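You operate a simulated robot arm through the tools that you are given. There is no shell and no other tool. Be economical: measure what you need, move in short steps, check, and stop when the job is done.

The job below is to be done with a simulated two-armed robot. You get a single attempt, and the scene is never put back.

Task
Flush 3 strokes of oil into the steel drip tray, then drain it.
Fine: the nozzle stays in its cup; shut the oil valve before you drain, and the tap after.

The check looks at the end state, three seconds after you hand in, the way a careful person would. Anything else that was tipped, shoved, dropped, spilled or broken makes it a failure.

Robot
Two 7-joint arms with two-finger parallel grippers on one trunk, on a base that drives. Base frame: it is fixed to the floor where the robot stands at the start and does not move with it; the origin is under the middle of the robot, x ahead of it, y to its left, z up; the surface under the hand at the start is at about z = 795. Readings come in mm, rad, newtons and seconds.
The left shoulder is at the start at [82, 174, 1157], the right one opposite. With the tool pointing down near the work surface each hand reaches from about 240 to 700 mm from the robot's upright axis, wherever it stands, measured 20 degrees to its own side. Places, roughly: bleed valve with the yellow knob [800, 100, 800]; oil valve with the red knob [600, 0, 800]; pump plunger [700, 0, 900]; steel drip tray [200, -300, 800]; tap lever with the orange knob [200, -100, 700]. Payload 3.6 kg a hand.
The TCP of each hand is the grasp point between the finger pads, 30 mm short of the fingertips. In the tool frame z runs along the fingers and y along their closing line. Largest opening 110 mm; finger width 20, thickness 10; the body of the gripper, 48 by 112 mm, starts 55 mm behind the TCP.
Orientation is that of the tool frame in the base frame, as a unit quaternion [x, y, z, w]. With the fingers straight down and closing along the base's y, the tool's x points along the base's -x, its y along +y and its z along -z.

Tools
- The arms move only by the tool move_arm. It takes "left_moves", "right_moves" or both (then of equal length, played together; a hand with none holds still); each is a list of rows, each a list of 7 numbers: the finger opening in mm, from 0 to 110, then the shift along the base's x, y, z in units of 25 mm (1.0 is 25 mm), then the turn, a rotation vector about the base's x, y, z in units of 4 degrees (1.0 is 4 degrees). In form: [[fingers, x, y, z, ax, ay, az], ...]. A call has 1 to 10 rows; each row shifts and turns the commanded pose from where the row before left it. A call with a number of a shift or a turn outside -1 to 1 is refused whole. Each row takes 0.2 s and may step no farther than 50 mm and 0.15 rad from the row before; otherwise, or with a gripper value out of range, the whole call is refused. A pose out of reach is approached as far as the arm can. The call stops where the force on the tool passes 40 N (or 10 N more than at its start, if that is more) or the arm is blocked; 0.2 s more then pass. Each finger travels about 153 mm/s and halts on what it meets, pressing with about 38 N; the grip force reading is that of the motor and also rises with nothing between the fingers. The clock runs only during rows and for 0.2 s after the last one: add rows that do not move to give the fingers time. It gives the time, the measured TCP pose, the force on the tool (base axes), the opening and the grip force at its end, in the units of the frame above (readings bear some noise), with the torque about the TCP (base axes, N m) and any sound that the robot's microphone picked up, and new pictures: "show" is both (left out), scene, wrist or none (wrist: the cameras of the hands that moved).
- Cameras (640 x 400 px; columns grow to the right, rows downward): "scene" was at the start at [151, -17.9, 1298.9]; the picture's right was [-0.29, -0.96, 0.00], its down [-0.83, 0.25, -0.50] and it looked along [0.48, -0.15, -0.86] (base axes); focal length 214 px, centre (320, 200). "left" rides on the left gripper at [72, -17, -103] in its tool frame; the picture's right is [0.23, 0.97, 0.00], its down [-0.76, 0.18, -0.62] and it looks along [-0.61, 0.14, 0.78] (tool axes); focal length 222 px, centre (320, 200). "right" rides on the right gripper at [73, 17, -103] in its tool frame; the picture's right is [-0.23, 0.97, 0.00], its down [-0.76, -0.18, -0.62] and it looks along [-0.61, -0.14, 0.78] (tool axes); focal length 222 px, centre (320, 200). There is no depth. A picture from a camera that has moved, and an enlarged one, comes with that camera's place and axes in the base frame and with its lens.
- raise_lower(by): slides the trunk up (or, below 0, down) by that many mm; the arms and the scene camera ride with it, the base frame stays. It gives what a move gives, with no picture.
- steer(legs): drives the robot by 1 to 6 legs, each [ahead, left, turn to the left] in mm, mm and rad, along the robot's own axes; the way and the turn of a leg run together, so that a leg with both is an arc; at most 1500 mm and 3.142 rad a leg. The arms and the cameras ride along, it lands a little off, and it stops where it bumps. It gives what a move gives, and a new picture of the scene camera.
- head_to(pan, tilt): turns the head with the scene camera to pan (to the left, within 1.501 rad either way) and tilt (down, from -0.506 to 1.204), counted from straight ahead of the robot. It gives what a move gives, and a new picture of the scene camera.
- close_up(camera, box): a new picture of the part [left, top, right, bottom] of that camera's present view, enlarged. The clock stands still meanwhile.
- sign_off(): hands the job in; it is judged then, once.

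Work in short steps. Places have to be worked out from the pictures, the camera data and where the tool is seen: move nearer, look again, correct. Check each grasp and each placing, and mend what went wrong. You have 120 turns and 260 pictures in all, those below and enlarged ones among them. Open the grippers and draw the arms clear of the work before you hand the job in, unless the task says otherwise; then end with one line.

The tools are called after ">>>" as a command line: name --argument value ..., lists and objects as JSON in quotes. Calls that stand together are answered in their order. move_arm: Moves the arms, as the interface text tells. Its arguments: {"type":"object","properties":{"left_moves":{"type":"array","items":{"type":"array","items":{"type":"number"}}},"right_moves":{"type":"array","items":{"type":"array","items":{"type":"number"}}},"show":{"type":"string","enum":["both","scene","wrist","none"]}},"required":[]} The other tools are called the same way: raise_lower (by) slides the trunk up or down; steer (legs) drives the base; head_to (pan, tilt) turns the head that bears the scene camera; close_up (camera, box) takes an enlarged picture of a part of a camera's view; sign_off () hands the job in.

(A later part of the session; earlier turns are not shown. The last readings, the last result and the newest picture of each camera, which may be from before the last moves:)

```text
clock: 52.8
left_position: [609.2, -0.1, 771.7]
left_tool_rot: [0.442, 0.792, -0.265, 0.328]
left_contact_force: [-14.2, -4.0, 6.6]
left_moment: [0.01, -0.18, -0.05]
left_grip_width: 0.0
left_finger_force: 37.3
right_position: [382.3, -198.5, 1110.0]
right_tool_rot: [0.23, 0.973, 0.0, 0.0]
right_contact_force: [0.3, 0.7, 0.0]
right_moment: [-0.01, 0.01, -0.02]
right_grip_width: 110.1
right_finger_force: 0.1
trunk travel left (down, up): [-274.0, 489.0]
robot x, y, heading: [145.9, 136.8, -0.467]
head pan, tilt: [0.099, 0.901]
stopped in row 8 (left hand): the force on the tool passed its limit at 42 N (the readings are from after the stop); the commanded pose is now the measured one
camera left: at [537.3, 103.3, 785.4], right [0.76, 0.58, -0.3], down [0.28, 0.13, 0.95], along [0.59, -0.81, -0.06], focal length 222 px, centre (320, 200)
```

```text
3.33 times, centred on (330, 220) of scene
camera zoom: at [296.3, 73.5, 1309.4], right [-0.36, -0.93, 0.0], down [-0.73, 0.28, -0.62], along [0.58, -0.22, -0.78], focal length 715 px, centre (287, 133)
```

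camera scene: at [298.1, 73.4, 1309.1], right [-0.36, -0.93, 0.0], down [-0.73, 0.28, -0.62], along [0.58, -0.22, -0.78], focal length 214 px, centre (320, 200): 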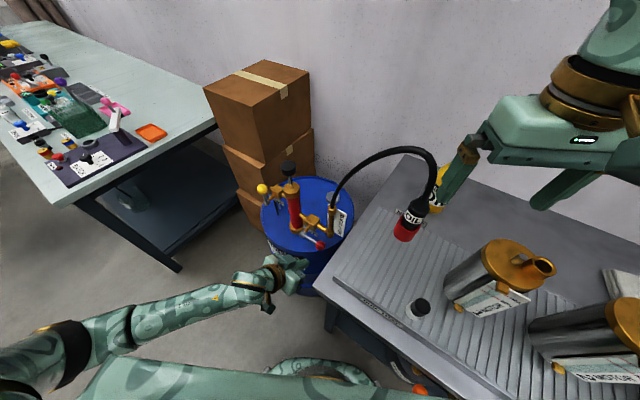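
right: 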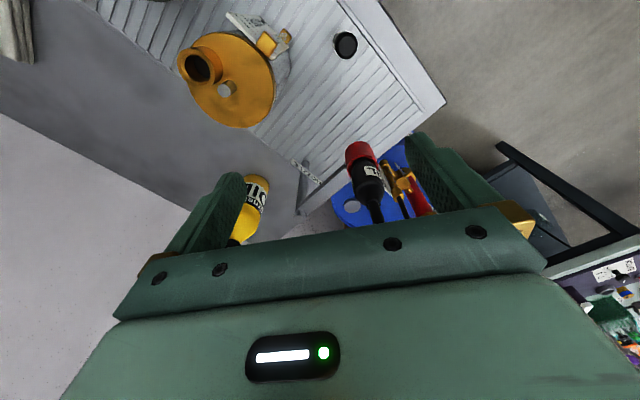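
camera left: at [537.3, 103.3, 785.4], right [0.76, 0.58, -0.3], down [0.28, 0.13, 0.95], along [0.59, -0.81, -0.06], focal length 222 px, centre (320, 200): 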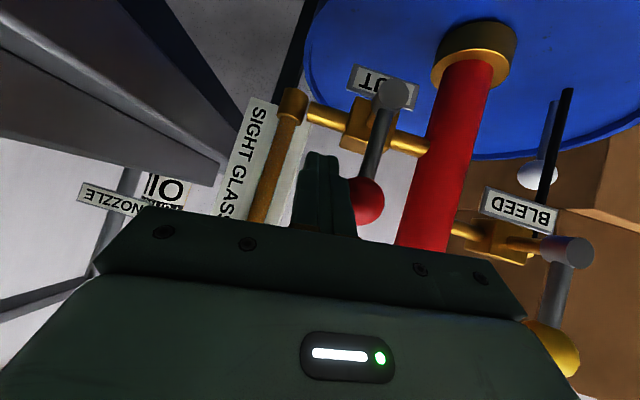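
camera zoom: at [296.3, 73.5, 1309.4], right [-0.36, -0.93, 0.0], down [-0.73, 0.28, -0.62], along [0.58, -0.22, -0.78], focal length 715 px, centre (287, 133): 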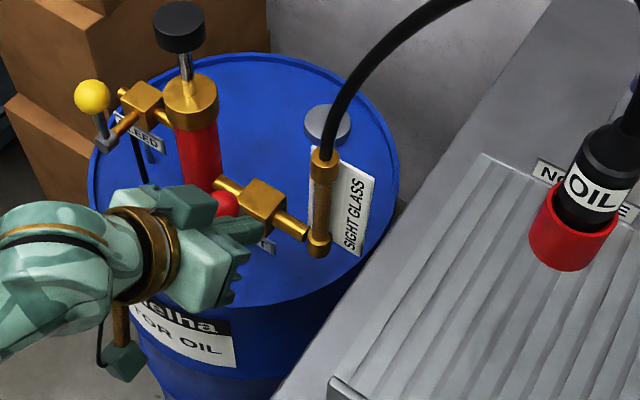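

The oil valve is back at its shut stop. I draw the left hand out and up, and pull the right hand back and up so that it clears the jugs when I drive to the tap.

>>> move_arm --left_moves '[[0, -0.35, -0.2, 0, 0, 0, 0], [0, -0.35, 0.7, 0.3, 0, 0, 0], [0, -0.35, 0.8, 0.5, 0, 0, 0], [0, -0.35, 0.8, 0.8, 0, 0, 0], [0, -0.3, 0.8, 0.8, 0, 0, 0], [0, 0, 0, 0.8, 0, 0, 0]]' --right_moves '[[110, -0.6, 0.3, 1, 0, 0, 0], [110, -0.6, 0.3, 1, 0, 0, 0], [110, -0.6, 0.3, 1, 0, 0, 0], [110, -0.6, 0.3, 1, 0, 0, 0], [110, -0.6, 0.3, 1, 0, 0, 0], [110, 0, 0, 1, 0, 0, 0]]' --show "scene"

>>> close_up --camera "scene" --box '[260, 130, 440, 270]'

```text
clock: 54.2
left_position: [569.8, 73.8, 849.8]
left_tool_rot: [0.441, 0.793, -0.263, 0.328]
left_contact_force: [0.6, 0.0, -0.7]
left_moment: [-0.02, -0.03, 0.0]
left_grip_width: 0.1
left_finger_force: 37.8
right_position: [359.5, -187.6, 1150.6]
right_tool_rot: [0.231, 0.973, 0.0, 0.0]
right_contact_force: [0.0, -0.2, 1.3]
right_moment: [0.03, -0.01, -0.01]
right_grip_width: 109.9
right_finger_force: 0.0
right hand out of reach, approached as far as the arm can: row 2, 3, 4, 5, 6
trunk travel left (down, up): [-274.0, 489.0]
robot x, y, heading: [150.3, 141.8, -0.464]
head pan, tilt: [0.099, 0.901]
camera scene: at [297.2, 72.6, 1309.1], right [-0.36, -0.93, 0.0], down [-0.73, 0.28, -0.62], along [0.58, -0.22, -0.78], focal length 214 px, centre (320, 200)
```

scene: 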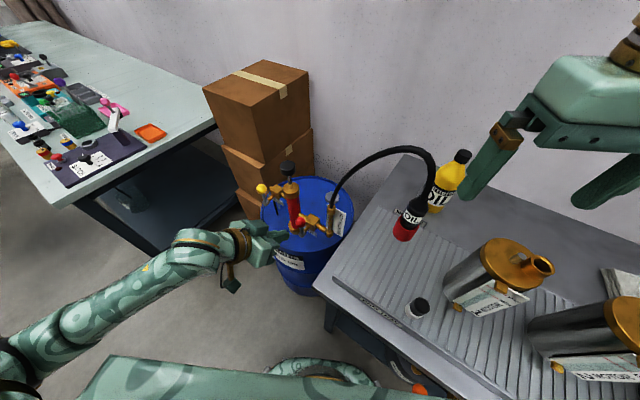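

```text
2.86 times, centred on (350, 200) of scene
camera zoom: at [297.2, 72.6, 1309.1], right [-0.36, -0.93, 0.0], down [-0.73, 0.28, -0.62], along [0.58, -0.22, -0.78], focal length 613 px, centre (234, 200)
```

zoom: 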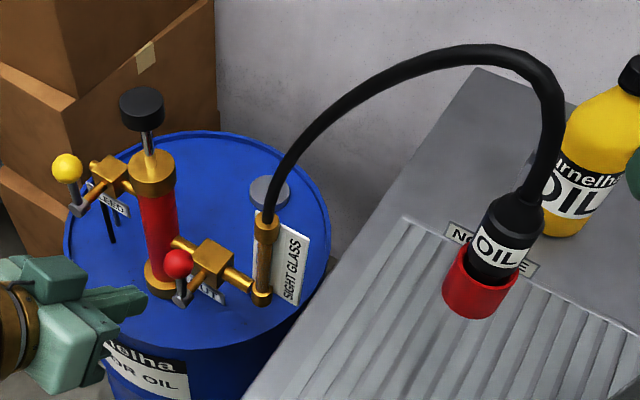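

The valve is shut and all stands right. I back off 400 mm and sidestep 150 mm right, which keeps the right hand off the table, then look at the tap.

>>> steer --legs '[[-390, 0, 0], [0, -150, 0]]'

>>> head_to --pan -0.1 --tilt 1.0

>>> close_up --camera "scene" --box '[240, 120, 440, 280]'

```text
clock: 57.6
left_position: [153.8, 113.4, 850.8]
left_tool_rot: [0.441, 0.793, -0.261, 0.329]
left_contact_force: [-0.5, 0.1, 0.2]
left_moment: [0.01, 0.01, 0.01]
left_grip_width: 0.2
left_finger_force: 37.9
right_position: [-59.3, -147.5, 1150.4]
right_tool_rot: [0.23, 0.973, 0.001, 0.001]
right_contact_force: [-0.1, 0.3, -0.9]
right_moment: [0.04, -0.01, -0.02]
right_grip_width: 109.9
right_finger_force: 0.0
trunk travel left (down, up): [-274.0, 489.0]
robot x, y, heading: [-267.4, 178.1, -0.464]
head pan, tilt: [0.099, 0.901]
camera scene: at [-120.7, 112.6, 1309.1], right [-0.36, -0.93, 0.0], down [-0.73, 0.28, -0.62], along [0.58, -0.22, -0.78], focal length 214 px, centre (320, 200)
```

scene: 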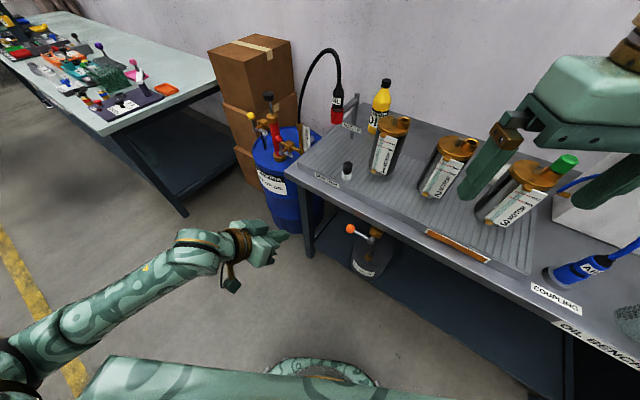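

```text
clock: 58.3
left_position: [153.1, 114.2, 850.4]
left_tool_rot: [0.441, 0.792, -0.263, 0.329]
left_contact_force: [1.0, 0.7, 0.5]
left_moment: [-0.01, 0.0, 0.0]
left_grip_width: 0.0
left_finger_force: 37.9
right_position: [-58.0, -146.4, 1150.0]
right_tool_rot: [0.231, 0.973, 0.0, 0.0]
right_contact_force: [0.4, 0.1, -0.1]
right_moment: [0.03, 0.02, 0.0]
right_grip_width: 110.0
right_finger_force: 0.1
trunk travel left (down, up): [-274.0, 489.0]
robot x, y, heading: [-267.1, 179.1, -0.467]
head pan, tilt: [-0.099, 1.0]
camera scene: at [-131.5, 103.9, 1301.9], right [-0.54, -0.84, 0.0], down [-0.71, 0.45, -0.54], along [0.46, -0.29, -0.84], focal length 214 px, centre (320, 200)
```

scene: 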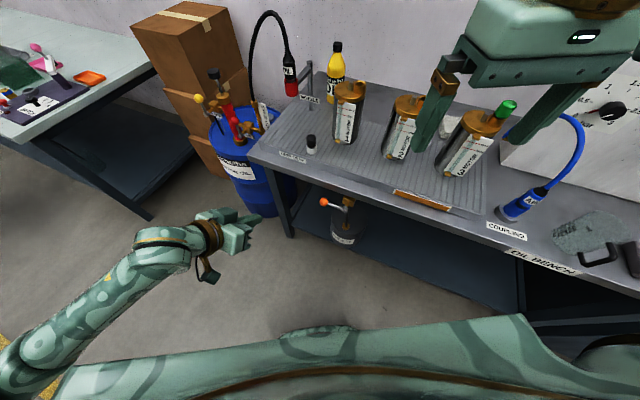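

```text
2.50 times, centred on (340, 200) of scene
camera zoom: at [-131.5, 103.9, 1301.9], right [-0.54, -0.84, 0.0], down [-0.71, 0.45, -0.54], along [0.46, -0.29, -0.84], focal length 536 px, centre (270, 200)
```

zoom: 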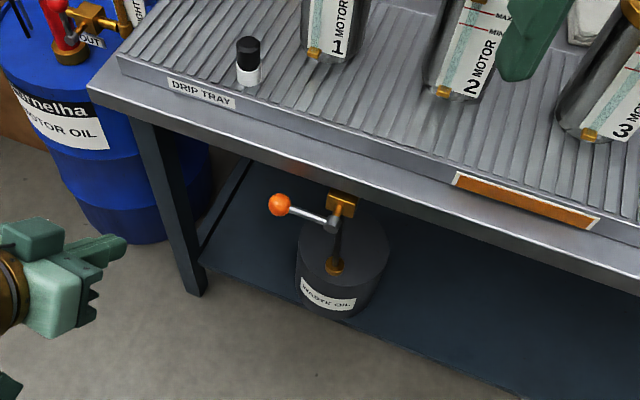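

The gauge now shows full, so the flush landed in the tray. The tap knob is at (186, -112, 701), the hub at (126, -156, 699), and it is shut. I bring the left fingers in front of it, slightly above.

>>> move_arm --left_moves '[[0, -0.1, -0.9, 0, 0, 0, 0], [0, -0.1, -0.9, 0, 0, 0, 0], [0, -0.1, -0.9, -0.3, 0, 0, 0], [0, -0.1, -0.9, -0.8, 0, 0, 0], [0, 0, -0.9, -0.8, 0, 0, 0], [0, 0.1, -0.4, -0.8, 0, 0, 0], [0, 0.2, -0.4, -0.8, 0, 0, 0], [0, 0.2, -0.4, -0.5, 0, 0, 0]]' --show "both"

>>> close_up --camera "scene" --box '[240, 120, 440, 280]'

```text
clock: 60.1
left_position: [156.3, -27.6, 749.9]
left_tool_rot: [0.441, 0.793, -0.261, 0.33]
left_contact_force: [-0.2, -0.1, -0.6]
left_moment: [0.02, -0.02, 0.01]
left_grip_width: 0.2
left_finger_force: 37.5
right_position: [-57.7, -147.4, 1150.8]
right_tool_rot: [0.23, 0.973, 0.0, 0.0]
right_contact_force: [-0.1, 0.3, -0.1]
right_moment: [-0.01, 0.0, 0.01]
right_grip_width: 110.1
right_finger_force: 0.1
trunk travel left (down, up): [-274.0, 489.0]
robot x, y, heading: [-266.3, 180.7, -0.465]
head pan, tilt: [-0.099, 1.0]
camera scene: at [-131.5, 103.5, 1301.9], right [-0.54, -0.84, 0.0], down [-0.71, 0.45, -0.54], along [0.46, -0.29, -0.84], focal length 214 px, centre (320, 200)
camera left: at [82.9, 75.3, 764.3], right [0.76, 0.58, -0.29], down [0.27, 0.12, 0.95], along [0.59, -0.8, -0.07], focal length 222 px, centre (320, 200)
```

scene: 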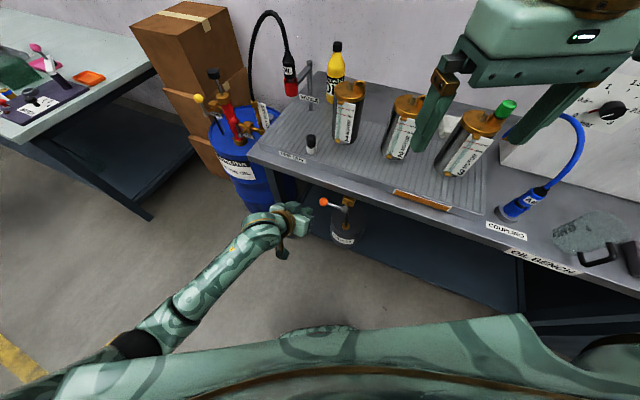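
left: 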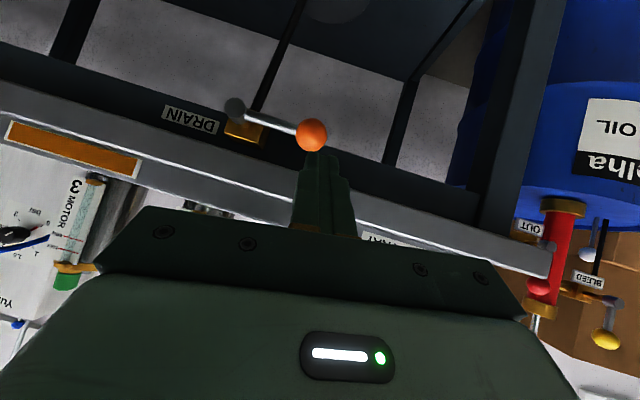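

```text
2.50 times, centred on (340, 200) of scene
camera zoom: at [-131.5, 103.5, 1301.9], right [-0.54, -0.84, 0.0], down [-0.71, 0.45, -0.54], along [0.46, -0.29, -0.84], focal length 536 px, centre (270, 200)
```

zoom: 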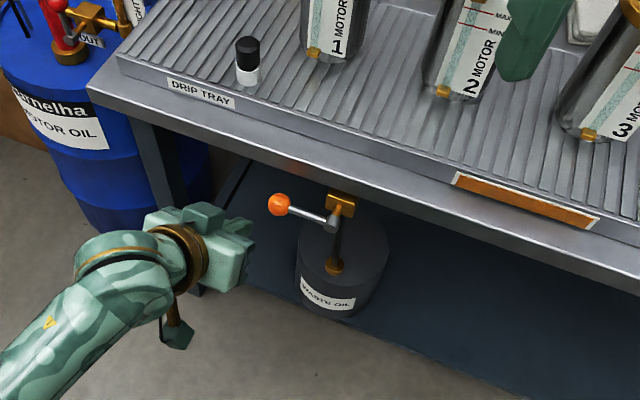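

The knob is right ahead. I move in until the fingers are just above it.

>>> move_arm --left_moves '[[0, 0.25, -0.7, 0, 0, 0, 0], [0, 0.25, -0.7, 0, 0, 0, 0], [0, 0.25, -0.7, 0, 0, 0, 0], [0, 0.2, -0.7, 0, 0, 0, 0]]' --show "wrist"

>>> close_up --camera "scene" --box '[270, 160, 390, 260]'

```text
clock: 61.1
left_position: [180.7, -98.1, 750.5]
left_tool_rot: [0.441, 0.793, -0.262, 0.33]
left_contact_force: [1.1, -0.1, 0.5]
left_moment: [-0.01, 0.02, 0.01]
left_grip_width: 0.4
left_finger_force: 37.8
right_position: [-57.8, -146.6, 1150.3]
right_tool_rot: [0.23, 0.973, 0.001, 0.0]
right_contact_force: [0.3, 0.1, -0.3]
right_moment: [-0.04, 0.04, 0.0]
right_grip_width: 110.0
right_finger_force: 0.0
trunk travel left (down, up): [-274.0, 489.0]
robot x, y, heading: [-267.1, 182.1, -0.468]
head pan, tilt: [-0.099, 1.0]
camera left: at [106.8, 5.5, 764.3], right [0.76, 0.58, -0.29], down [0.27, 0.12, 0.95], along [0.59, -0.8, -0.07], focal length 222 px, centre (320, 200)
```

left: 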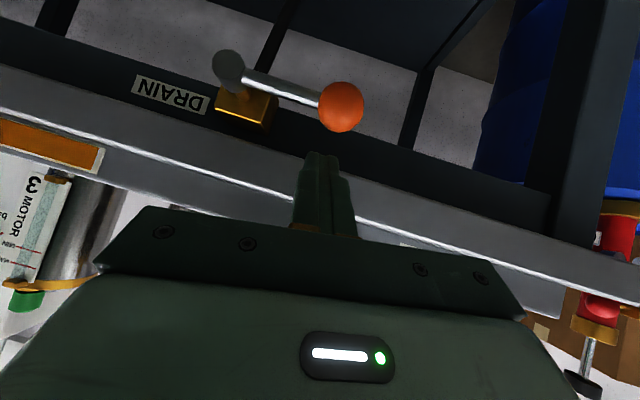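

```text
4.00 times, centred on (330, 210) of scene
camera zoom: at [-131.6, 103.3, 1301.8], right [-0.54, -0.84, 0.0], down [-0.71, 0.45, -0.54], along [0.46, -0.29, -0.84], focal length 858 px, centre (280, 160)
```

zoom: 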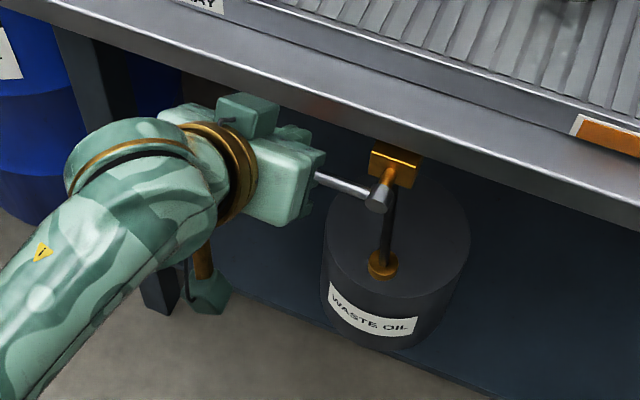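

The ball is just below and a little beyond the fingers. I shift slightly outward and press it down.

>>> move_arm --left_moves '[[0, 0.25, 0.05, -0.4, 0, 0, 0], [0, 0.1, 0.0, -0.4, 0, 0, 0], [0, 0.1, 0.07, -0.5, 0, 0, 0], [0, 0.05, 0.03, -0.5, 0, 0, 0], [0, 0, 0, -0.5, 0, 0, 0]]' --show "wrist"

>>> close_up --camera "scene" --box '[270, 160, 390, 260]'

```text
clock: 62.3
left_position: [191.9, -94.2, 691.7]
left_tool_rot: [0.441, 0.793, -0.261, 0.329]
left_contact_force: [0.2, 0.3, -0.8]
left_moment: [0.0, 0.0, -0.01]
left_grip_width: 0.1
left_finger_force: 37.4
right_position: [-59.2, -146.5, 1151.0]
right_tool_rot: [0.23, 0.973, 0.0, 0.0]
right_contact_force: [0.8, -0.5, -0.2]
right_moment: [0.01, -0.03, 0.0]
right_grip_width: 109.7
right_finger_force: 0.0
trunk travel left (down, up): [-274.0, 489.0]
robot x, y, heading: [-263.8, 177.9, -0.464]
head pan, tilt: [-0.099, 1.0]
camera left: at [118.8, 9.9, 706.7], right [0.76, 0.58, -0.29], down [0.27, 0.12, 0.95], along [0.59, -0.8, -0.07], focal length 222 px, centre (320, 200)
```

left: 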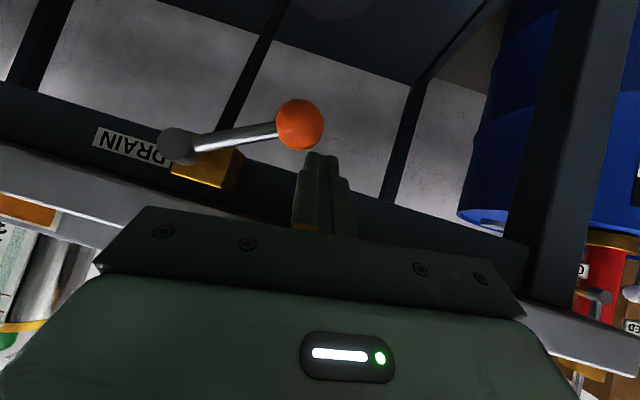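

```text
4.00 times, centred on (330, 210) of scene
camera zoom: at [-131.5, 103.6, 1301.8], right [-0.54, -0.84, 0.0], down [-0.71, 0.45, -0.54], along [0.46, -0.29, -0.84], focal length 858 px, centre (280, 160)
```

zoom: 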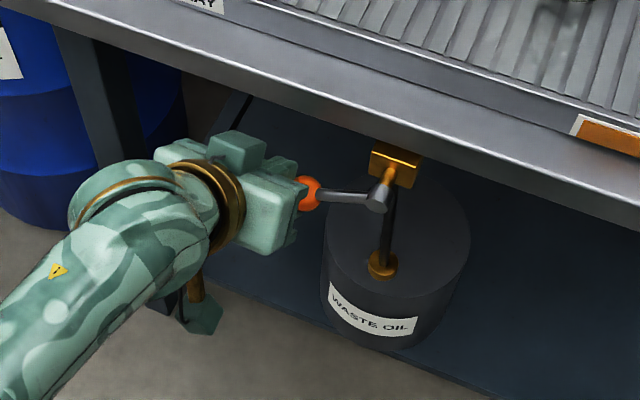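

The tap lever is going down. I follow the arc on toward straight down.

>>> move_arm --left_moves '[[0, -0.2, -0.14, -0.47, 0, 0, 0], [0, -0.23, -0.16, -0.47, 0, 0, 0], [0, -0.23, -0.16, -0.47, 0, 0, 0], [0, -0.33, -0.23, -0.38, 0, 0, 0], [0, -0.33, -0.23, -0.35, 0, 0, 0]]' --show "wrist"

>>> close_up --camera "scene" --box '[270, 160, 390, 260]'

```text
clock: 63.5
left_position: [157.1, -116.8, 638.7]
left_tool_rot: [0.441, 0.793, -0.262, 0.329]
left_contact_force: [0.1, -0.5, -0.2]
left_moment: [0.0, 0.0, 0.01]
left_grip_width: 0.1
left_finger_force: 37.8
right_position: [-59.3, -147.2, 1151.2]
right_tool_rot: [0.231, 0.973, 0.0, 0.001]
right_contact_force: [-0.4, -0.3, 0.4]
right_moment: [0.01, 0.02, 0.01]
right_grip_width: 110.1
right_finger_force: 0.0
trunk travel left (down, up): [-274.0, 489.0]
robot x, y, heading: [-266.6, 180.0, -0.468]
head pan, tilt: [-0.099, 1.0]
camera left: at [84.7, -13.8, 653.2], right [0.76, 0.58, -0.29], down [0.27, 0.12, 0.95], along [0.59, -0.81, -0.07], focal length 222 px, centre (320, 200)
```

left: 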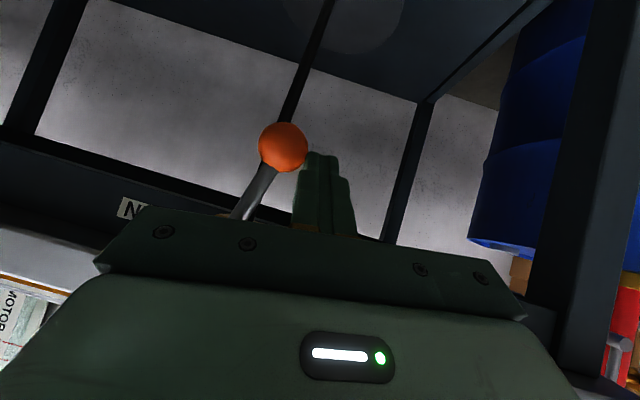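

```text
4.00 times, centred on (330, 210) of scene
camera zoom: at [-131.7, 103.4, 1301.9], right [-0.54, -0.84, 0.0], down [-0.71, 0.45, -0.54], along [0.46, -0.29, -0.84], focal length 858 px, centre (280, 160)
```

zoom: 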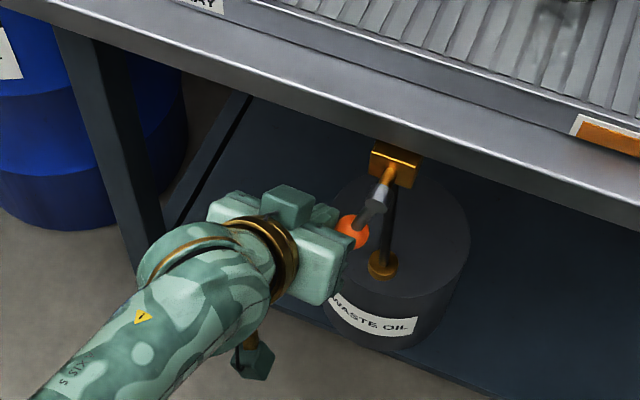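

About 70° so far. I push on along the pipe line in small steps until it stops.

>>> move_arm --left_moves '[[0, -0.26, -0.18, -0.2, 0, 0, 0], [0, -0.26, -0.18, -0.1, 0, 0, 0], [0, -0.2, -0.14, 0, 0, 0, 0], [0, -0.2, -0.14, 0, 0, 0, 0], [0, -0.2, -0.14, 0, 0, 0, 0]]' --show "wrist"

>>> close_up --camera "scene" --box '[310, 160, 470, 260]'

```text
clock: 64.9
left_position: [141.1, -128.4, 631.4]
left_tool_rot: [0.44, 0.793, -0.255, 0.335]
left_contact_force: [5.6, 6.2, 4.0]
left_moment: [0.02, -0.1, 0.1]
left_grip_width: 0.0
left_finger_force: 37.8
right_position: [-57.2, -145.8, 1150.0]
right_tool_rot: [0.229, 0.973, 0.0, 0.001]
right_contact_force: [0.1, 0.1, -0.6]
right_moment: [0.01, -0.01, -0.01]
right_grip_width: 110.0
right_finger_force: 0.2
trunk travel left (down, up): [-274.0, 489.0]
robot x, y, heading: [-268.3, 176.7, -0.463]
head pan, tilt: [-0.099, 1.0]
stopped in row 5 (left hand): the force on the tool passed its limit at 41 N (the readings are from after the stop); the commanded pose is now the measured one
camera left: at [67.1, -27.0, 645.0], right [0.76, 0.59, -0.28], down [0.26, 0.12, 0.96], along [0.6, -0.8, -0.06], focal length 222 px, centre (320, 200)
```

left: 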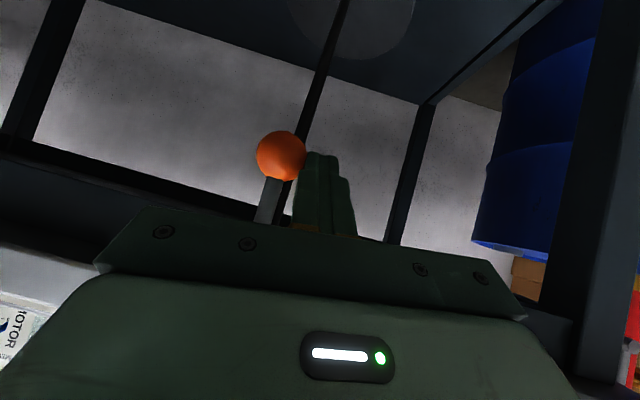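

```text
4.00 times, centred on (390, 210) of scene
camera zoom: at [-131.4, 104.5, 1301.9], right [-0.53, -0.85, 0.0], down [-0.71, 0.45, -0.54], along [0.46, -0.29, -0.84], focal length 858 px, centre (40, 160)
```

zoom: 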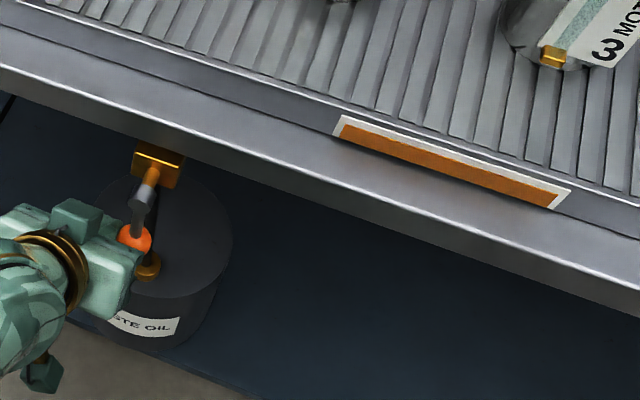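

The tap is open at its stop and the gauge is falling. I draw the fingers back out in front and let it drain.

>>> move_arm --left_moves '[[0, 0.2, 0.14, 0, 0, 0, 0], [0, -0.36, 0.83, 0, 0, 0, 0], [0, -0.36, 0.83, 0, 0, 0, 0], [0, -0.36, 0.83, 0, 0, 0, 0], [0, -0.36, 0.83, 0, 0, 0, 0], [0, 0, 0, 0, 0, 0, 0], [0, 0, 0, 0, 0, 0, 0], [0, 0, 0, 0, 0, 0, 0], [0, 0, 0, 0, 0, 0, 0], [0, 0, 0, 0, 0, 0, 0]]' --show "wrist"

>>> close_up --camera "scene" --box '[310, 160, 470, 260]'

```text
clock: 67.1
left_position: [107.9, -43.3, 631.6]
left_tool_rot: [0.44, 0.794, -0.255, 0.333]
left_contact_force: [-0.7, -0.3, -0.7]
left_moment: [0.01, 0.0, -0.02]
left_grip_width: 0.0
left_finger_force: 37.7
right_position: [-57.3, -146.3, 1151.5]
right_tool_rot: [0.23, 0.973, 0.0, 0.001]
right_contact_force: [0.0, 0.7, -1.0]
right_moment: [-0.04, -0.03, -0.01]
right_grip_width: 110.1
right_finger_force: 0.1
trunk travel left (down, up): [-274.0, 489.0]
robot x, y, heading: [-269.4, 179.3, -0.467]
head pan, tilt: [-0.099, 1.0]
camera left: at [34.5, 58.6, 644.8], right [0.76, 0.59, -0.28], down [0.26, 0.12, 0.96], along [0.6, -0.8, -0.06], focal length 222 px, centre (320, 200)
```

left: 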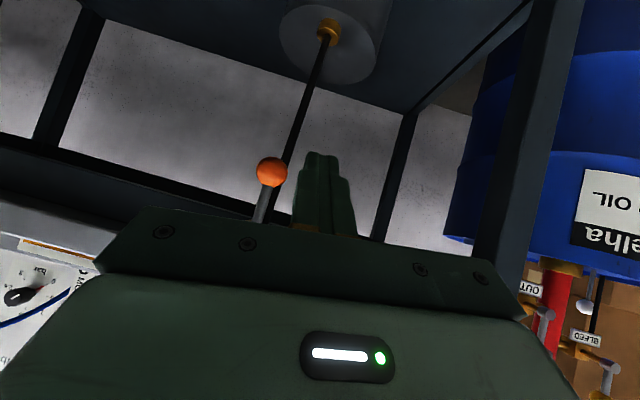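

```text
4.00 times, centred on (390, 210) of scene
camera zoom: at [-130.9, 104.4, 1301.9], right [-0.53, -0.85, 0.0], down [-0.71, 0.45, -0.54], along [0.46, -0.29, -0.84], focal length 858 px, centre (40, 160)
```

zoom: 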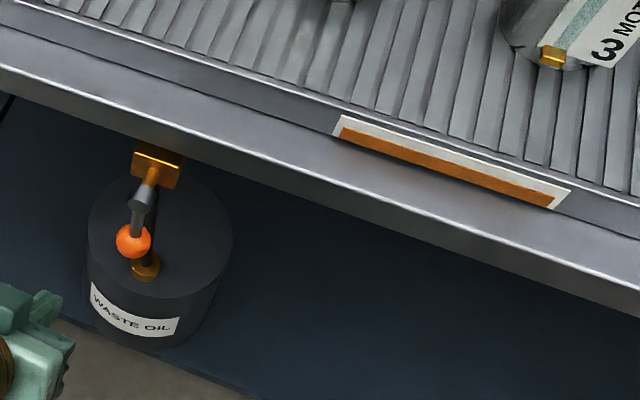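

It is draining slowly. Meanwhile I move the hand across to the other side, ready to shut the tap, and wait.

>>> move_arm --left_moves '[[0, -0.7, -0.48, 0.07, 0, 0, 0], [0, -0.7, -0.48, 0.07, 0, 0, 0], [0, -0.7, -0.48, 0.07, 0, 0, 0], [0, 0, 0, 0, 0, 0, 0], [0, 0, 0, 0, 0, 0, 0], [0, 0, 0, 0, 0, 0, 0], [0, 0, 0, 0, 0, 0, 0], [0, 0, 0, 0, 0, 0, 0], [0, 0, 0, 0, 0, 0, 0], [0, 0, 0, 0, 0, 0, 0]]' --show "none"

>>> move_arm --left_moves '[[0, 0, 0, 0, 0, 0, 0], [0, 0, 0, 0, 0, 0, 0], [0, 0, 0, 0, 0, 0, 0], [0, 0, 0, 0, 0, 0, 0], [0, 0, 0, 0, 0, 0, 0], [0, 0, 0, 0, 0, 0, 0], [0, 0, 0, 0, 0, 0, 0], [0, 0, 0, 0, 0, 0, 0], [0, 0, 0, 0, 0, 0, 0], [0, 0, 0, 0, 0, 0, 0]]' --show "wrist"

>>> close_up --camera "scene" --box '[310, 160, 470, 260]'

```text
clock: 69.5
left_position: [79.2, -47.4, 617.5]
left_tool_rot: [0.457, 0.792, -0.222, 0.338]
left_contact_force: [0.6, -1.9, 0.8]
left_moment: [0.02, 0.0, -0.02]
left_grip_width: 0.1
left_finger_force: 37.5
right_position: [-58.5, -144.9, 1150.6]
right_tool_rot: [0.231, 0.973, 0.0, 0.0]
right_contact_force: [0.4, -0.2, 0.1]
right_moment: [-0.03, 0.0, 0.0]
right_grip_width: 110.0
right_finger_force: 0.0
trunk travel left (down, up): [-274.0, 489.0]
robot x, y, heading: [-271.6, 185.7, -0.465]
head pan, tilt: [-0.099, 1.0]
stopped in row 10 (left hand): the arm was blocked; the commanded pose is now the measured one
```

```text
clock: 71.7
left_position: [80.0, -48.1, 617.5]
left_tool_rot: [0.458, 0.792, -0.223, 0.337]
left_contact_force: [-0.1, -0.5, 0.3]
left_moment: [0.01, -0.02, 0.0]
left_grip_width: 0.0
left_finger_force: 37.9
right_position: [-55.9, -145.9, 1150.1]
right_tool_rot: [0.23, 0.973, 0.0, 0.0]
right_contact_force: [-0.2, 0.7, 0.1]
right_moment: [-0.01, -0.02, 0.03]
right_grip_width: 110.0
right_finger_force: 0.1
trunk travel left (down, up): [-274.0, 489.0]
robot x, y, heading: [-266.7, 180.8, -0.468]
head pan, tilt: [-0.099, 1.0]
camera left: at [5.3, 53.9, 635.0], right [0.77, 0.6, -0.21], down [0.22, 0.06, 0.97], along [0.6, -0.8, -0.09], focal length 222 px, centre (320, 200)
```

left: 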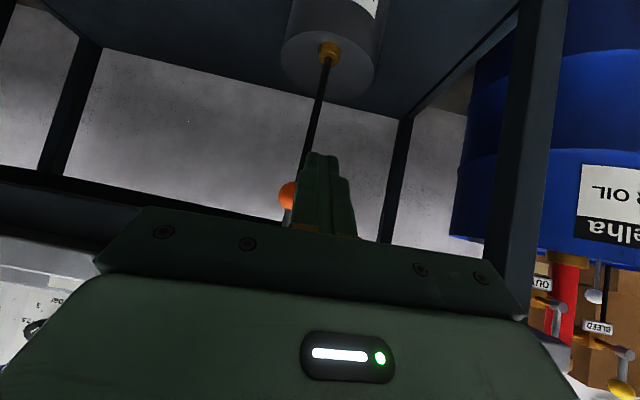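

```text
4.00 times, centred on (390, 210) of scene
camera zoom: at [-130.9, 104.4, 1301.9], right [-0.53, -0.85, 0.0], down [-0.71, 0.45, -0.54], along [0.46, -0.29, -0.84], focal length 858 px, centre (40, 160)
```

zoom: 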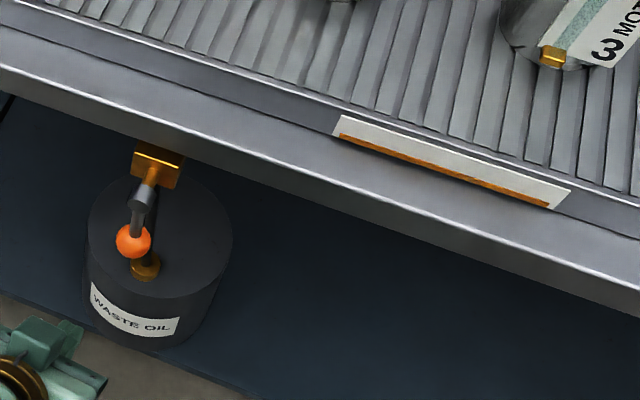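

The arm was blocked because it was folded too close to the body. The gauge is nearly down; I drive back and right along the table so that the arm has room.

>>> steer --legs '[[-60, -100, 0]]'

>>> close_up --camera "scene" --box '[310, 110, 470, 260]'

```text
clock: 72.9
left_position: [-18.3, -110.4, 619.2]
left_tool_rot: [0.458, 0.792, -0.222, 0.338]
left_contact_force: [-0.2, 0.1, -0.6]
left_moment: [0.02, 0.01, 0.01]
left_grip_width: 0.3
left_finger_force: 37.5
right_position: [-156.0, -206.9, 1150.1]
right_tool_rot: [0.229, 0.973, 0.001, 0.001]
right_contact_force: [-1.0, -1.5, -0.4]
right_moment: [0.04, -0.02, -0.02]
right_grip_width: 109.9
right_finger_force: 0.0
trunk travel left (down, up): [-274.0, 489.0]
robot x, y, heading: [-364.8, 115.6, -0.46]
head pan, tilt: [-0.099, 1.0]
camera scene: at [-230.7, 41.9, 1302.0], right [-0.53, -0.85, 0.0], down [-0.71, 0.45, -0.54], along [0.46, -0.29, -0.84], focal length 214 px, centre (320, 200)
```

scene: 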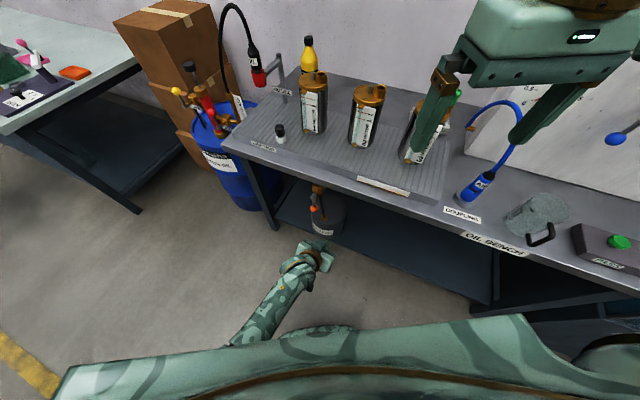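

```text
2.67 times, centred on (390, 185) of scene
camera zoom: at [-230.7, 41.9, 1302.0], right [-0.53, -0.85, 0.0], down [-0.71, 0.45, -0.54], along [0.46, -0.29, -0.84], focal length 572 px, centre (133, 240)
```

zoom: 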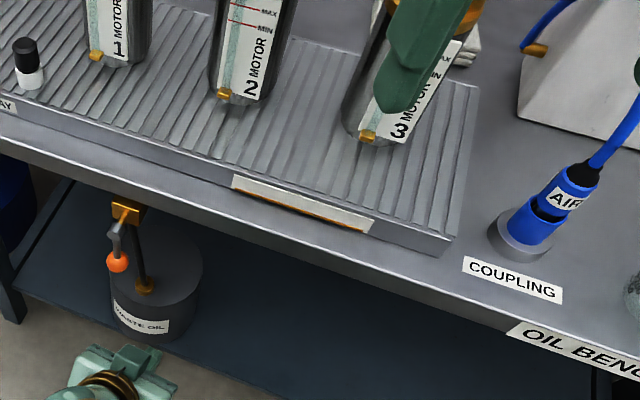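

Only a sliver is left in the gauge. I bring the hand in front of the tap on its far side and wait for the rest to drain.

>>> move_arm --left_moves '[[0, 0.6, 0.4, 0.2, 0, 0, 0], [0, 0.7, 0.3, 0.2, 0, 0, 0], [0, 0.7, 0.1, 0.2, 0, 0, 0], [0, 0.7, 0.1, 0.2, 0, 0, 0], [0, 0, 0, 0, 0, 0, 0], [0, 0, 0, 0, 0, 0, 0], [0, 0, 0, 0, 0, 0, 0], [0, 0, 0, 0, 0, 0, 0], [0, 0, 0, 0, 0, 0, 0], [0, 0, 0, 0, 0, 0, 0]]' --show "wrist"

>>> close_up --camera "scene" --box '[310, 130, 430, 250]'

```text
clock: 75.1
left_position: [49.0, -87.3, 638.4]
left_tool_rot: [0.456, 0.792, -0.222, 0.338]
left_contact_force: [0.0, -0.7, 0.4]
left_moment: [0.0, -0.01, -0.01]
left_grip_width: 0.0
left_finger_force: 38.3
right_position: [-155.5, -206.7, 1150.9]
right_tool_rot: [0.229, 0.973, 0.0, 0.0]
right_contact_force: [0.3, 0.1, 0.2]
right_moment: [-0.04, 0.0, 0.02]
right_grip_width: 110.0
right_finger_force: 0.1
trunk travel left (down, up): [-274.0, 489.0]
robot x, y, heading: [-365.5, 116.1, -0.464]
head pan, tilt: [-0.099, 1.0]
camera left: at [-25.5, 14.7, 654.7], right [0.77, 0.6, -0.21], down [0.22, 0.06, 0.97], along [0.6, -0.8, -0.09], focal length 222 px, centre (320, 200)
```

left: 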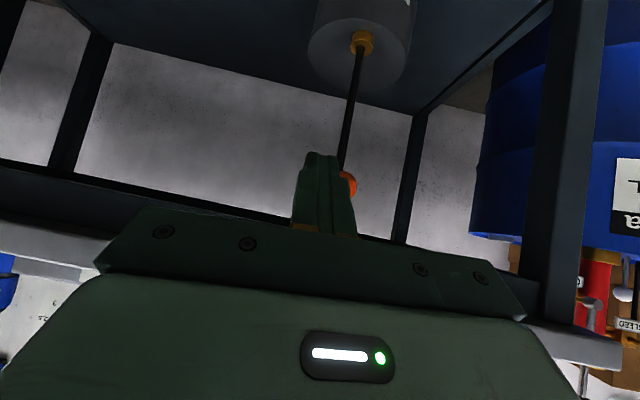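

```text
3.33 times, centred on (370, 190) of scene
camera zoom: at [-229.1, 42.8, 1301.9], right [-0.53, -0.85, 0.0], down [-0.71, 0.45, -0.54], along [0.46, -0.29, -0.84], focal length 715 px, centre (153, 233)
```

zoom: 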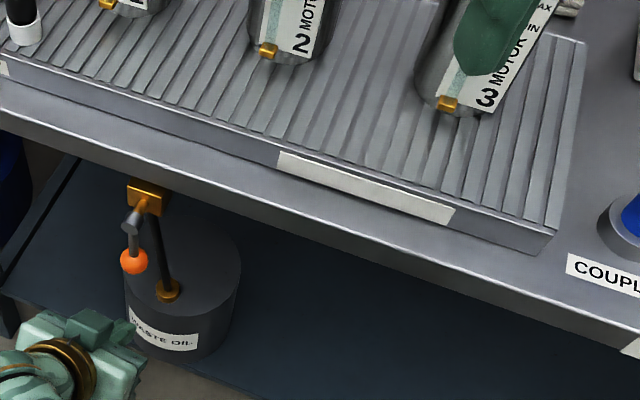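

The gauge is empty. I give it two more seconds, then slide the fingers in beside the ball on its far side.

>>> move_arm --left_moves '[[0, 0, 0, 0, 0, 0, 0], [0, 0, 0, 0, 0, 0, 0], [0, 0, 0, 0, 0, 0, 0], [0, 0, 0, 0, 0, 0, 0], [0, 0, 0, 0, 0, 0, 0], [0, 0, 0, 0, 0, 0, 0], [0, 0, 0, 0, 0, 0, 0], [0, 0, 0, 0, 0, 0, 0], [0, 0, 0, 0, 0, 0, 0], [0, 0, 0, 0, 0, 0, 0]]' --show "none"

>>> move_arm --left_moves '[[0, -0.4, -0.27, 0, 0, 0, 0], [0, 0.43, -0.74, 0, 0, 0, 0], [0, 0.43, -0.74, 0, 0, 0, 0], [0, 0.43, -0.74, 0, 0, 0, 0], [0, 0.35, -0.6, 0, 0, 0, 0]]' --show "wrist"

>>> close_up --camera "scene" --box '[280, 170, 400, 270]'

```text
clock: 77.3
left_position: [49.6, -87.1, 636.8]
left_tool_rot: [0.457, 0.792, -0.222, 0.337]
left_contact_force: [-0.5, -0.1, 0.5]
left_moment: [0.03, -0.01, -0.06]
left_grip_width: 0.0
left_finger_force: 37.6
right_position: [-155.3, -206.2, 1151.3]
right_tool_rot: [0.229, 0.973, 0.001, 0.0]
right_contact_force: [0.0, 0.2, 1.1]
right_moment: [0.03, 0.02, -0.01]
right_grip_width: 110.1
right_finger_force: 0.1
trunk travel left (down, up): [-274.0, 489.0]
robot x, y, heading: [-368.5, 116.7, -0.46]
head pan, tilt: [-0.099, 1.0]
```

```text
clock: 78.5
left_position: [80.6, -165.0, 637.5]
left_tool_rot: [0.457, 0.793, -0.222, 0.338]
left_contact_force: [-0.9, 0.3, 0.0]
left_moment: [-0.03, 0.0, -0.01]
left_grip_width: 0.0
left_finger_force: 37.4
right_position: [-155.8, -207.4, 1150.6]
right_tool_rot: [0.229, 0.973, 0.0, 0.001]
right_contact_force: [0.2, -0.1, -0.5]
right_moment: [-0.04, 0.0, -0.05]
right_grip_width: 110.1
right_finger_force: 0.0
trunk travel left (down, up): [-274.0, 489.0]
robot x, y, heading: [-363.2, 118.4, -0.461]
head pan, tilt: [-0.099, 1.0]
camera left: at [5.9, -62.7, 654.5], right [0.77, 0.6, -0.21], down [0.22, 0.06, 0.97], along [0.6, -0.8, -0.09], focal length 222 px, centre (320, 200)
```

left: 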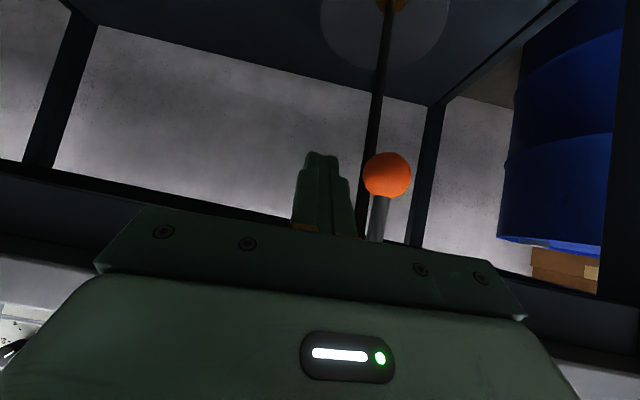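

```text
4.00 times, centred on (340, 220) of scene
camera zoom: at [-229.1, 42.5, 1301.8], right [-0.53, -0.85, 0.0], down [-0.71, 0.45, -0.54], along [0.46, -0.29, -0.84], focal length 858 px, centre (240, 120)
```

zoom: 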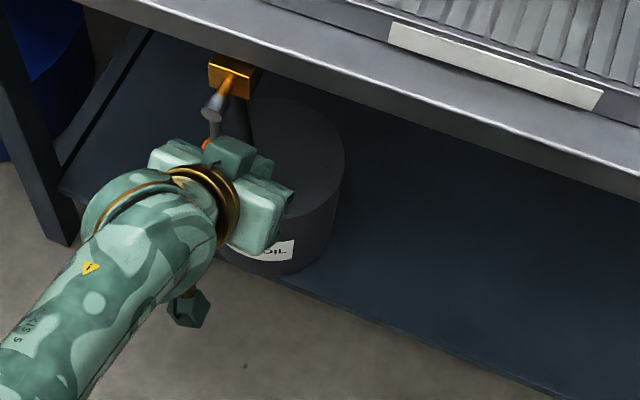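

The ball stands to the right of the fingers, clear of the spout. I push it along and up on its arc back toward shut.

>>> move_arm --left_moves '[[0, 0.56, 0.39, -0.1, 0, 0, 0], [0, 0.56, 0.39, -0.12, 0, 0, 0], [0, 0.56, 0.39, -0.12, 0, 0, 0], [0, 0.42, 0.29, 0.15, 0, 0, 0], [0, 0.42, 0.29, 0.2, 0, 0, 0], [0, 0.42, 0.29, 0.25, 0, 0, 0]]' --show "wrist"

>>> close_up --camera "scene" --box '[280, 160, 400, 260]'

```text
clock: 79.9
left_position: [146.7, -117.1, 649.5]
left_tool_rot: [0.459, 0.79, -0.225, 0.339]
left_contact_force: [-35.9, -4.8, 19.3]
left_moment: [0.0, -0.6, -0.07]
left_grip_width: 0.0
left_finger_force: 37.8
right_position: [-160.7, -207.3, 1151.6]
right_tool_rot: [0.23, 0.973, 0.001, 0.003]
right_contact_force: [0.3, -0.1, 0.6]
right_moment: [-0.01, 0.02, -0.04]
right_grip_width: 110.0
right_finger_force: 0.0
trunk travel left (down, up): [-274.0, 489.0]
robot x, y, heading: [-367.2, 116.8, -0.467]
head pan, tilt: [-0.099, 1.0]
camera left: at [73.8, -15.4, 664.8], right [0.78, 0.59, -0.21], down [0.22, 0.06, 0.97], along [0.59, -0.8, -0.08], focal length 222 px, centre (320, 200)
```

left: 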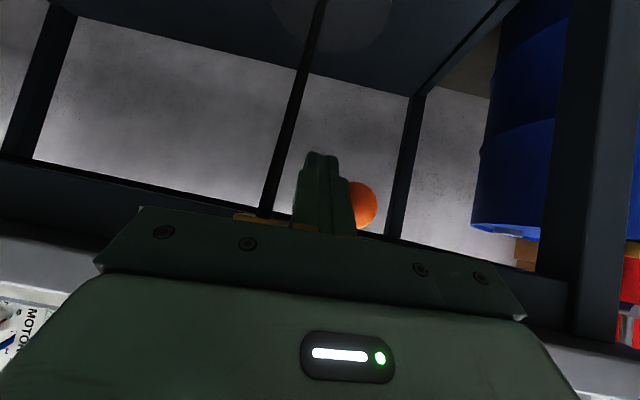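

```text
4.00 times, centred on (340, 210) of scene
camera zoom: at [-234.9, 42.7, 1302.7], right [-0.54, -0.84, 0.0], down [-0.71, 0.45, -0.54], along [0.46, -0.29, -0.84], focal length 858 px, centre (240, 160)
```

zoom: 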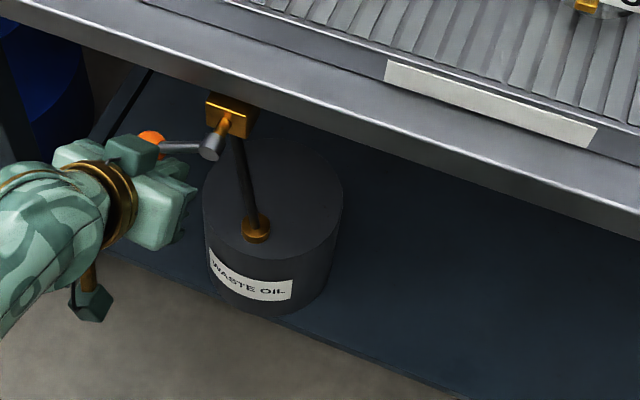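

The push is jamming radially with the lever at about 56°. I ease back, drop under the ball, and then lift.

>>> move_arm --left_moves '[[0, -0.25, -0.17, -0.3, 0, 0, 0], [0, 0, 0, -0.25, 0, 0, 0], [0, 0.4, 0.28, 0, 0, 0, 0], [0, 0.33, 0.23, 0.4, 0, 0, 0], [0, 0.33, 0.23, 0.4, 0, 0, 0], [0, 0.2, 0.14, 0.4, 0, 0, 0]]' --show "wrist"

>>> close_up --camera "scene" --box '[280, 160, 400, 260]'

```text
clock: 80.4
left_position: [140.0, -121.6, 639.4]
left_tool_rot: [0.458, 0.789, -0.229, 0.338]
left_contact_force: [-24.0, 6.8, 13.0]
left_moment: [0.02, -0.4, 0.09]
left_grip_width: 0.0
left_finger_force: 37.8
right_position: [-158.9, -204.1, 1150.5]
right_tool_rot: [0.23, 0.973, -0.001, 0.002]
right_contact_force: [0.7, 0.2, 0.3]
right_moment: [-0.03, -0.02, -0.03]
right_grip_width: 109.9
right_finger_force: 0.0
trunk travel left (down, up): [-274.0, 489.0]
robot x, y, heading: [-370.5, 120.2, -0.466]
head pan, tilt: [-0.099, 1.0]
stopped in row 2 (left hand): the force on the tool passed its limit at 53 N (the readings are from after the stop); the commanded pose is now the measured one
camera left: at [67.0, -19.3, 654.3], right [0.77, 0.59, -0.22], down [0.22, 0.07, 0.97], along [0.59, -0.8, -0.08], focal length 222 px, centre (320, 200)
```

left: 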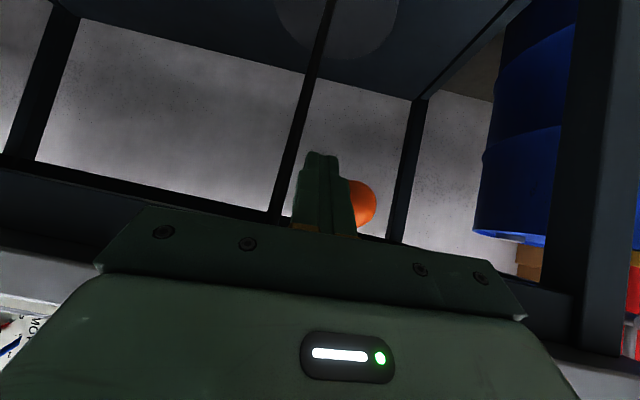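

```text
4.00 times, centred on (340, 210) of scene
camera zoom: at [-232.2, 44.9, 1302.1], right [-0.53, -0.85, 0.0], down [-0.71, 0.45, -0.54], along [0.46, -0.29, -0.84], focal length 858 px, centre (240, 160)
```

zoom: 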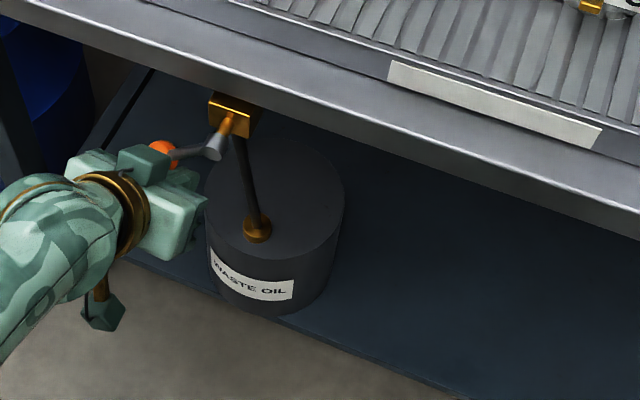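

Friction is dragging the ball. I back straight off from it by about 15 mm, then go lower.

>>> move_arm --left_moves '[[0, -0.35, 0, 0, 0, 0, 0], [0, -0.35, -0.1, 0, 0, 0, 0], [0, -0.2, -0.14, -0.3, 0, 0, 0], [0, 0, 0, -0.5, 0, 0, 0]]' --show "wrist"

>>> close_up --camera "scene" --box '[280, 160, 400, 260]'

```text
clock: 81.4
left_position: [122.9, -126.4, 616.7]
left_tool_rot: [0.456, 0.791, -0.225, 0.339]
left_contact_force: [0.3, -1.1, -0.5]
left_moment: [0.0, 0.02, 0.0]
left_grip_width: 0.0
left_finger_force: 37.5
right_position: [-155.9, -207.8, 1151.2]
right_tool_rot: [0.23, 0.973, 0.0, 0.001]
right_contact_force: [-0.5, 0.3, 0.9]
right_moment: [-0.02, -0.02, 0.0]
right_grip_width: 109.9
right_finger_force: 0.0
trunk travel left (down, up): [-274.0, 489.0]
robot x, y, heading: [-366.5, 118.1, -0.46]
head pan, tilt: [-0.099, 1.0]
camera left: at [48.4, -24.6, 633.0], right [0.77, 0.6, -0.21], down [0.22, 0.07, 0.97], along [0.6, -0.8, -0.08], focal length 222 px, centre (320, 200)
```

left: 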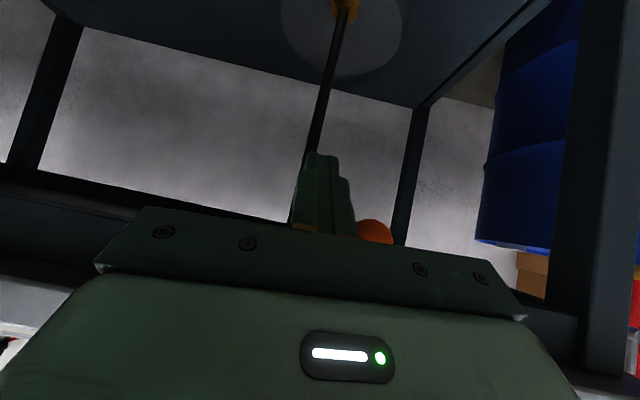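

```text
4.00 times, centred on (340, 210) of scene
camera zoom: at [-229.4, 42.7, 1301.9], right [-0.53, -0.85, 0.0], down [-0.71, 0.45, -0.54], along [0.46, -0.29, -0.84], focal length 858 px, centre (240, 160)
```

zoom: 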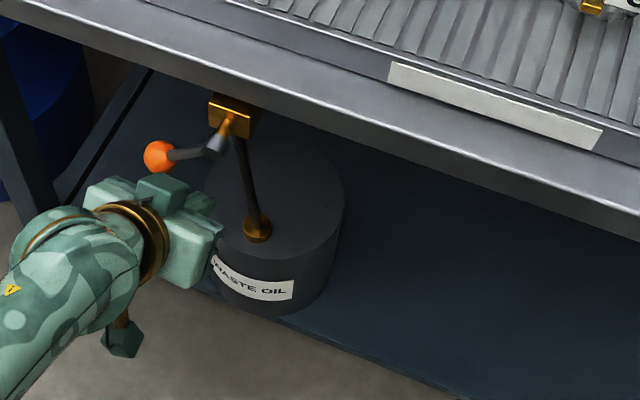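

The lever is at about 50° and the fingers are free and lower. I slide under the ball and lift it.

>>> move_arm --left_moves '[[0, 0.45, 0.1, -0.1, 0, 0, 0], [0, 0.45, 0.1, 0, 0, 0, 0], [0, 0.45, 0.1, 0, 0, 0, 0], [0, 0.2, 0.14, 0.4, 0, 0, 0], [0, 0.15, 0.1, 0.4, 0, 0, 0], [0, 0.1, 0.07, 0.4, 0, 0, 0], [0, 0.07, 0.05, 0.4, 0, 0, 0]]' --show "wrist"

>>> close_up --camera "scene" --box '[280, 160, 400, 260]'

```text
clock: 83.0
left_position: [169.2, -110.4, 657.1]
left_tool_rot: [0.457, 0.791, -0.226, 0.339]
left_contact_force: [-0.1, 1.6, -1.8]
left_moment: [-0.06, -0.02, 0.02]
left_grip_width: 0.0
left_finger_force: 37.4
right_position: [-155.0, -206.9, 1150.5]
right_tool_rot: [0.23, 0.973, 0.0, 0.0]
right_contact_force: [0.3, 0.0, 0.5]
right_moment: [-0.02, -0.01, 0.0]
right_grip_width: 110.1
right_finger_force: 0.1
trunk travel left (down, up): [-274.0, 489.0]
robot x, y, heading: [-369.6, 117.5, -0.466]
head pan, tilt: [-0.099, 1.0]
camera left: at [95.1, -8.4, 671.7], right [0.77, 0.6, -0.22], down [0.22, 0.07, 0.97], along [0.6, -0.8, -0.08], focal length 222 px, centre (320, 200)
```

left: 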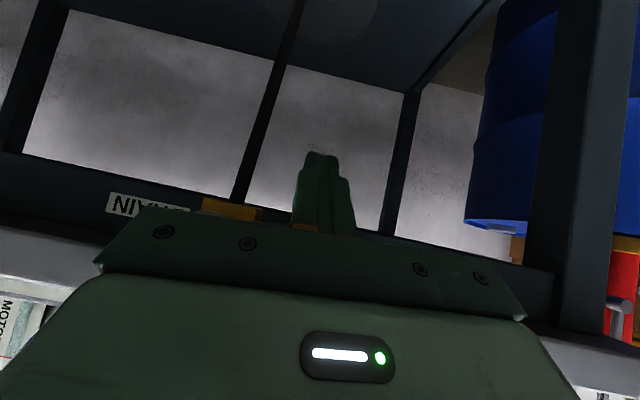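

```text
4.00 times, centred on (340, 210) of scene
camera zoom: at [-229.3, 42.8, 1301.9], right [-0.53, -0.85, 0.0], down [-0.71, 0.45, -0.54], along [0.46, -0.29, -0.84], focal length 858 px, centre (240, 160)
```

zoom: 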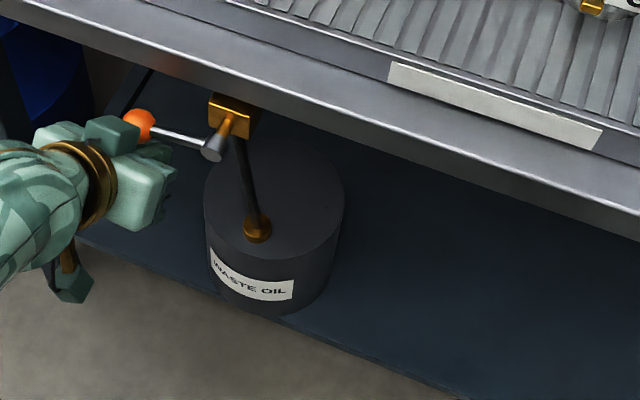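

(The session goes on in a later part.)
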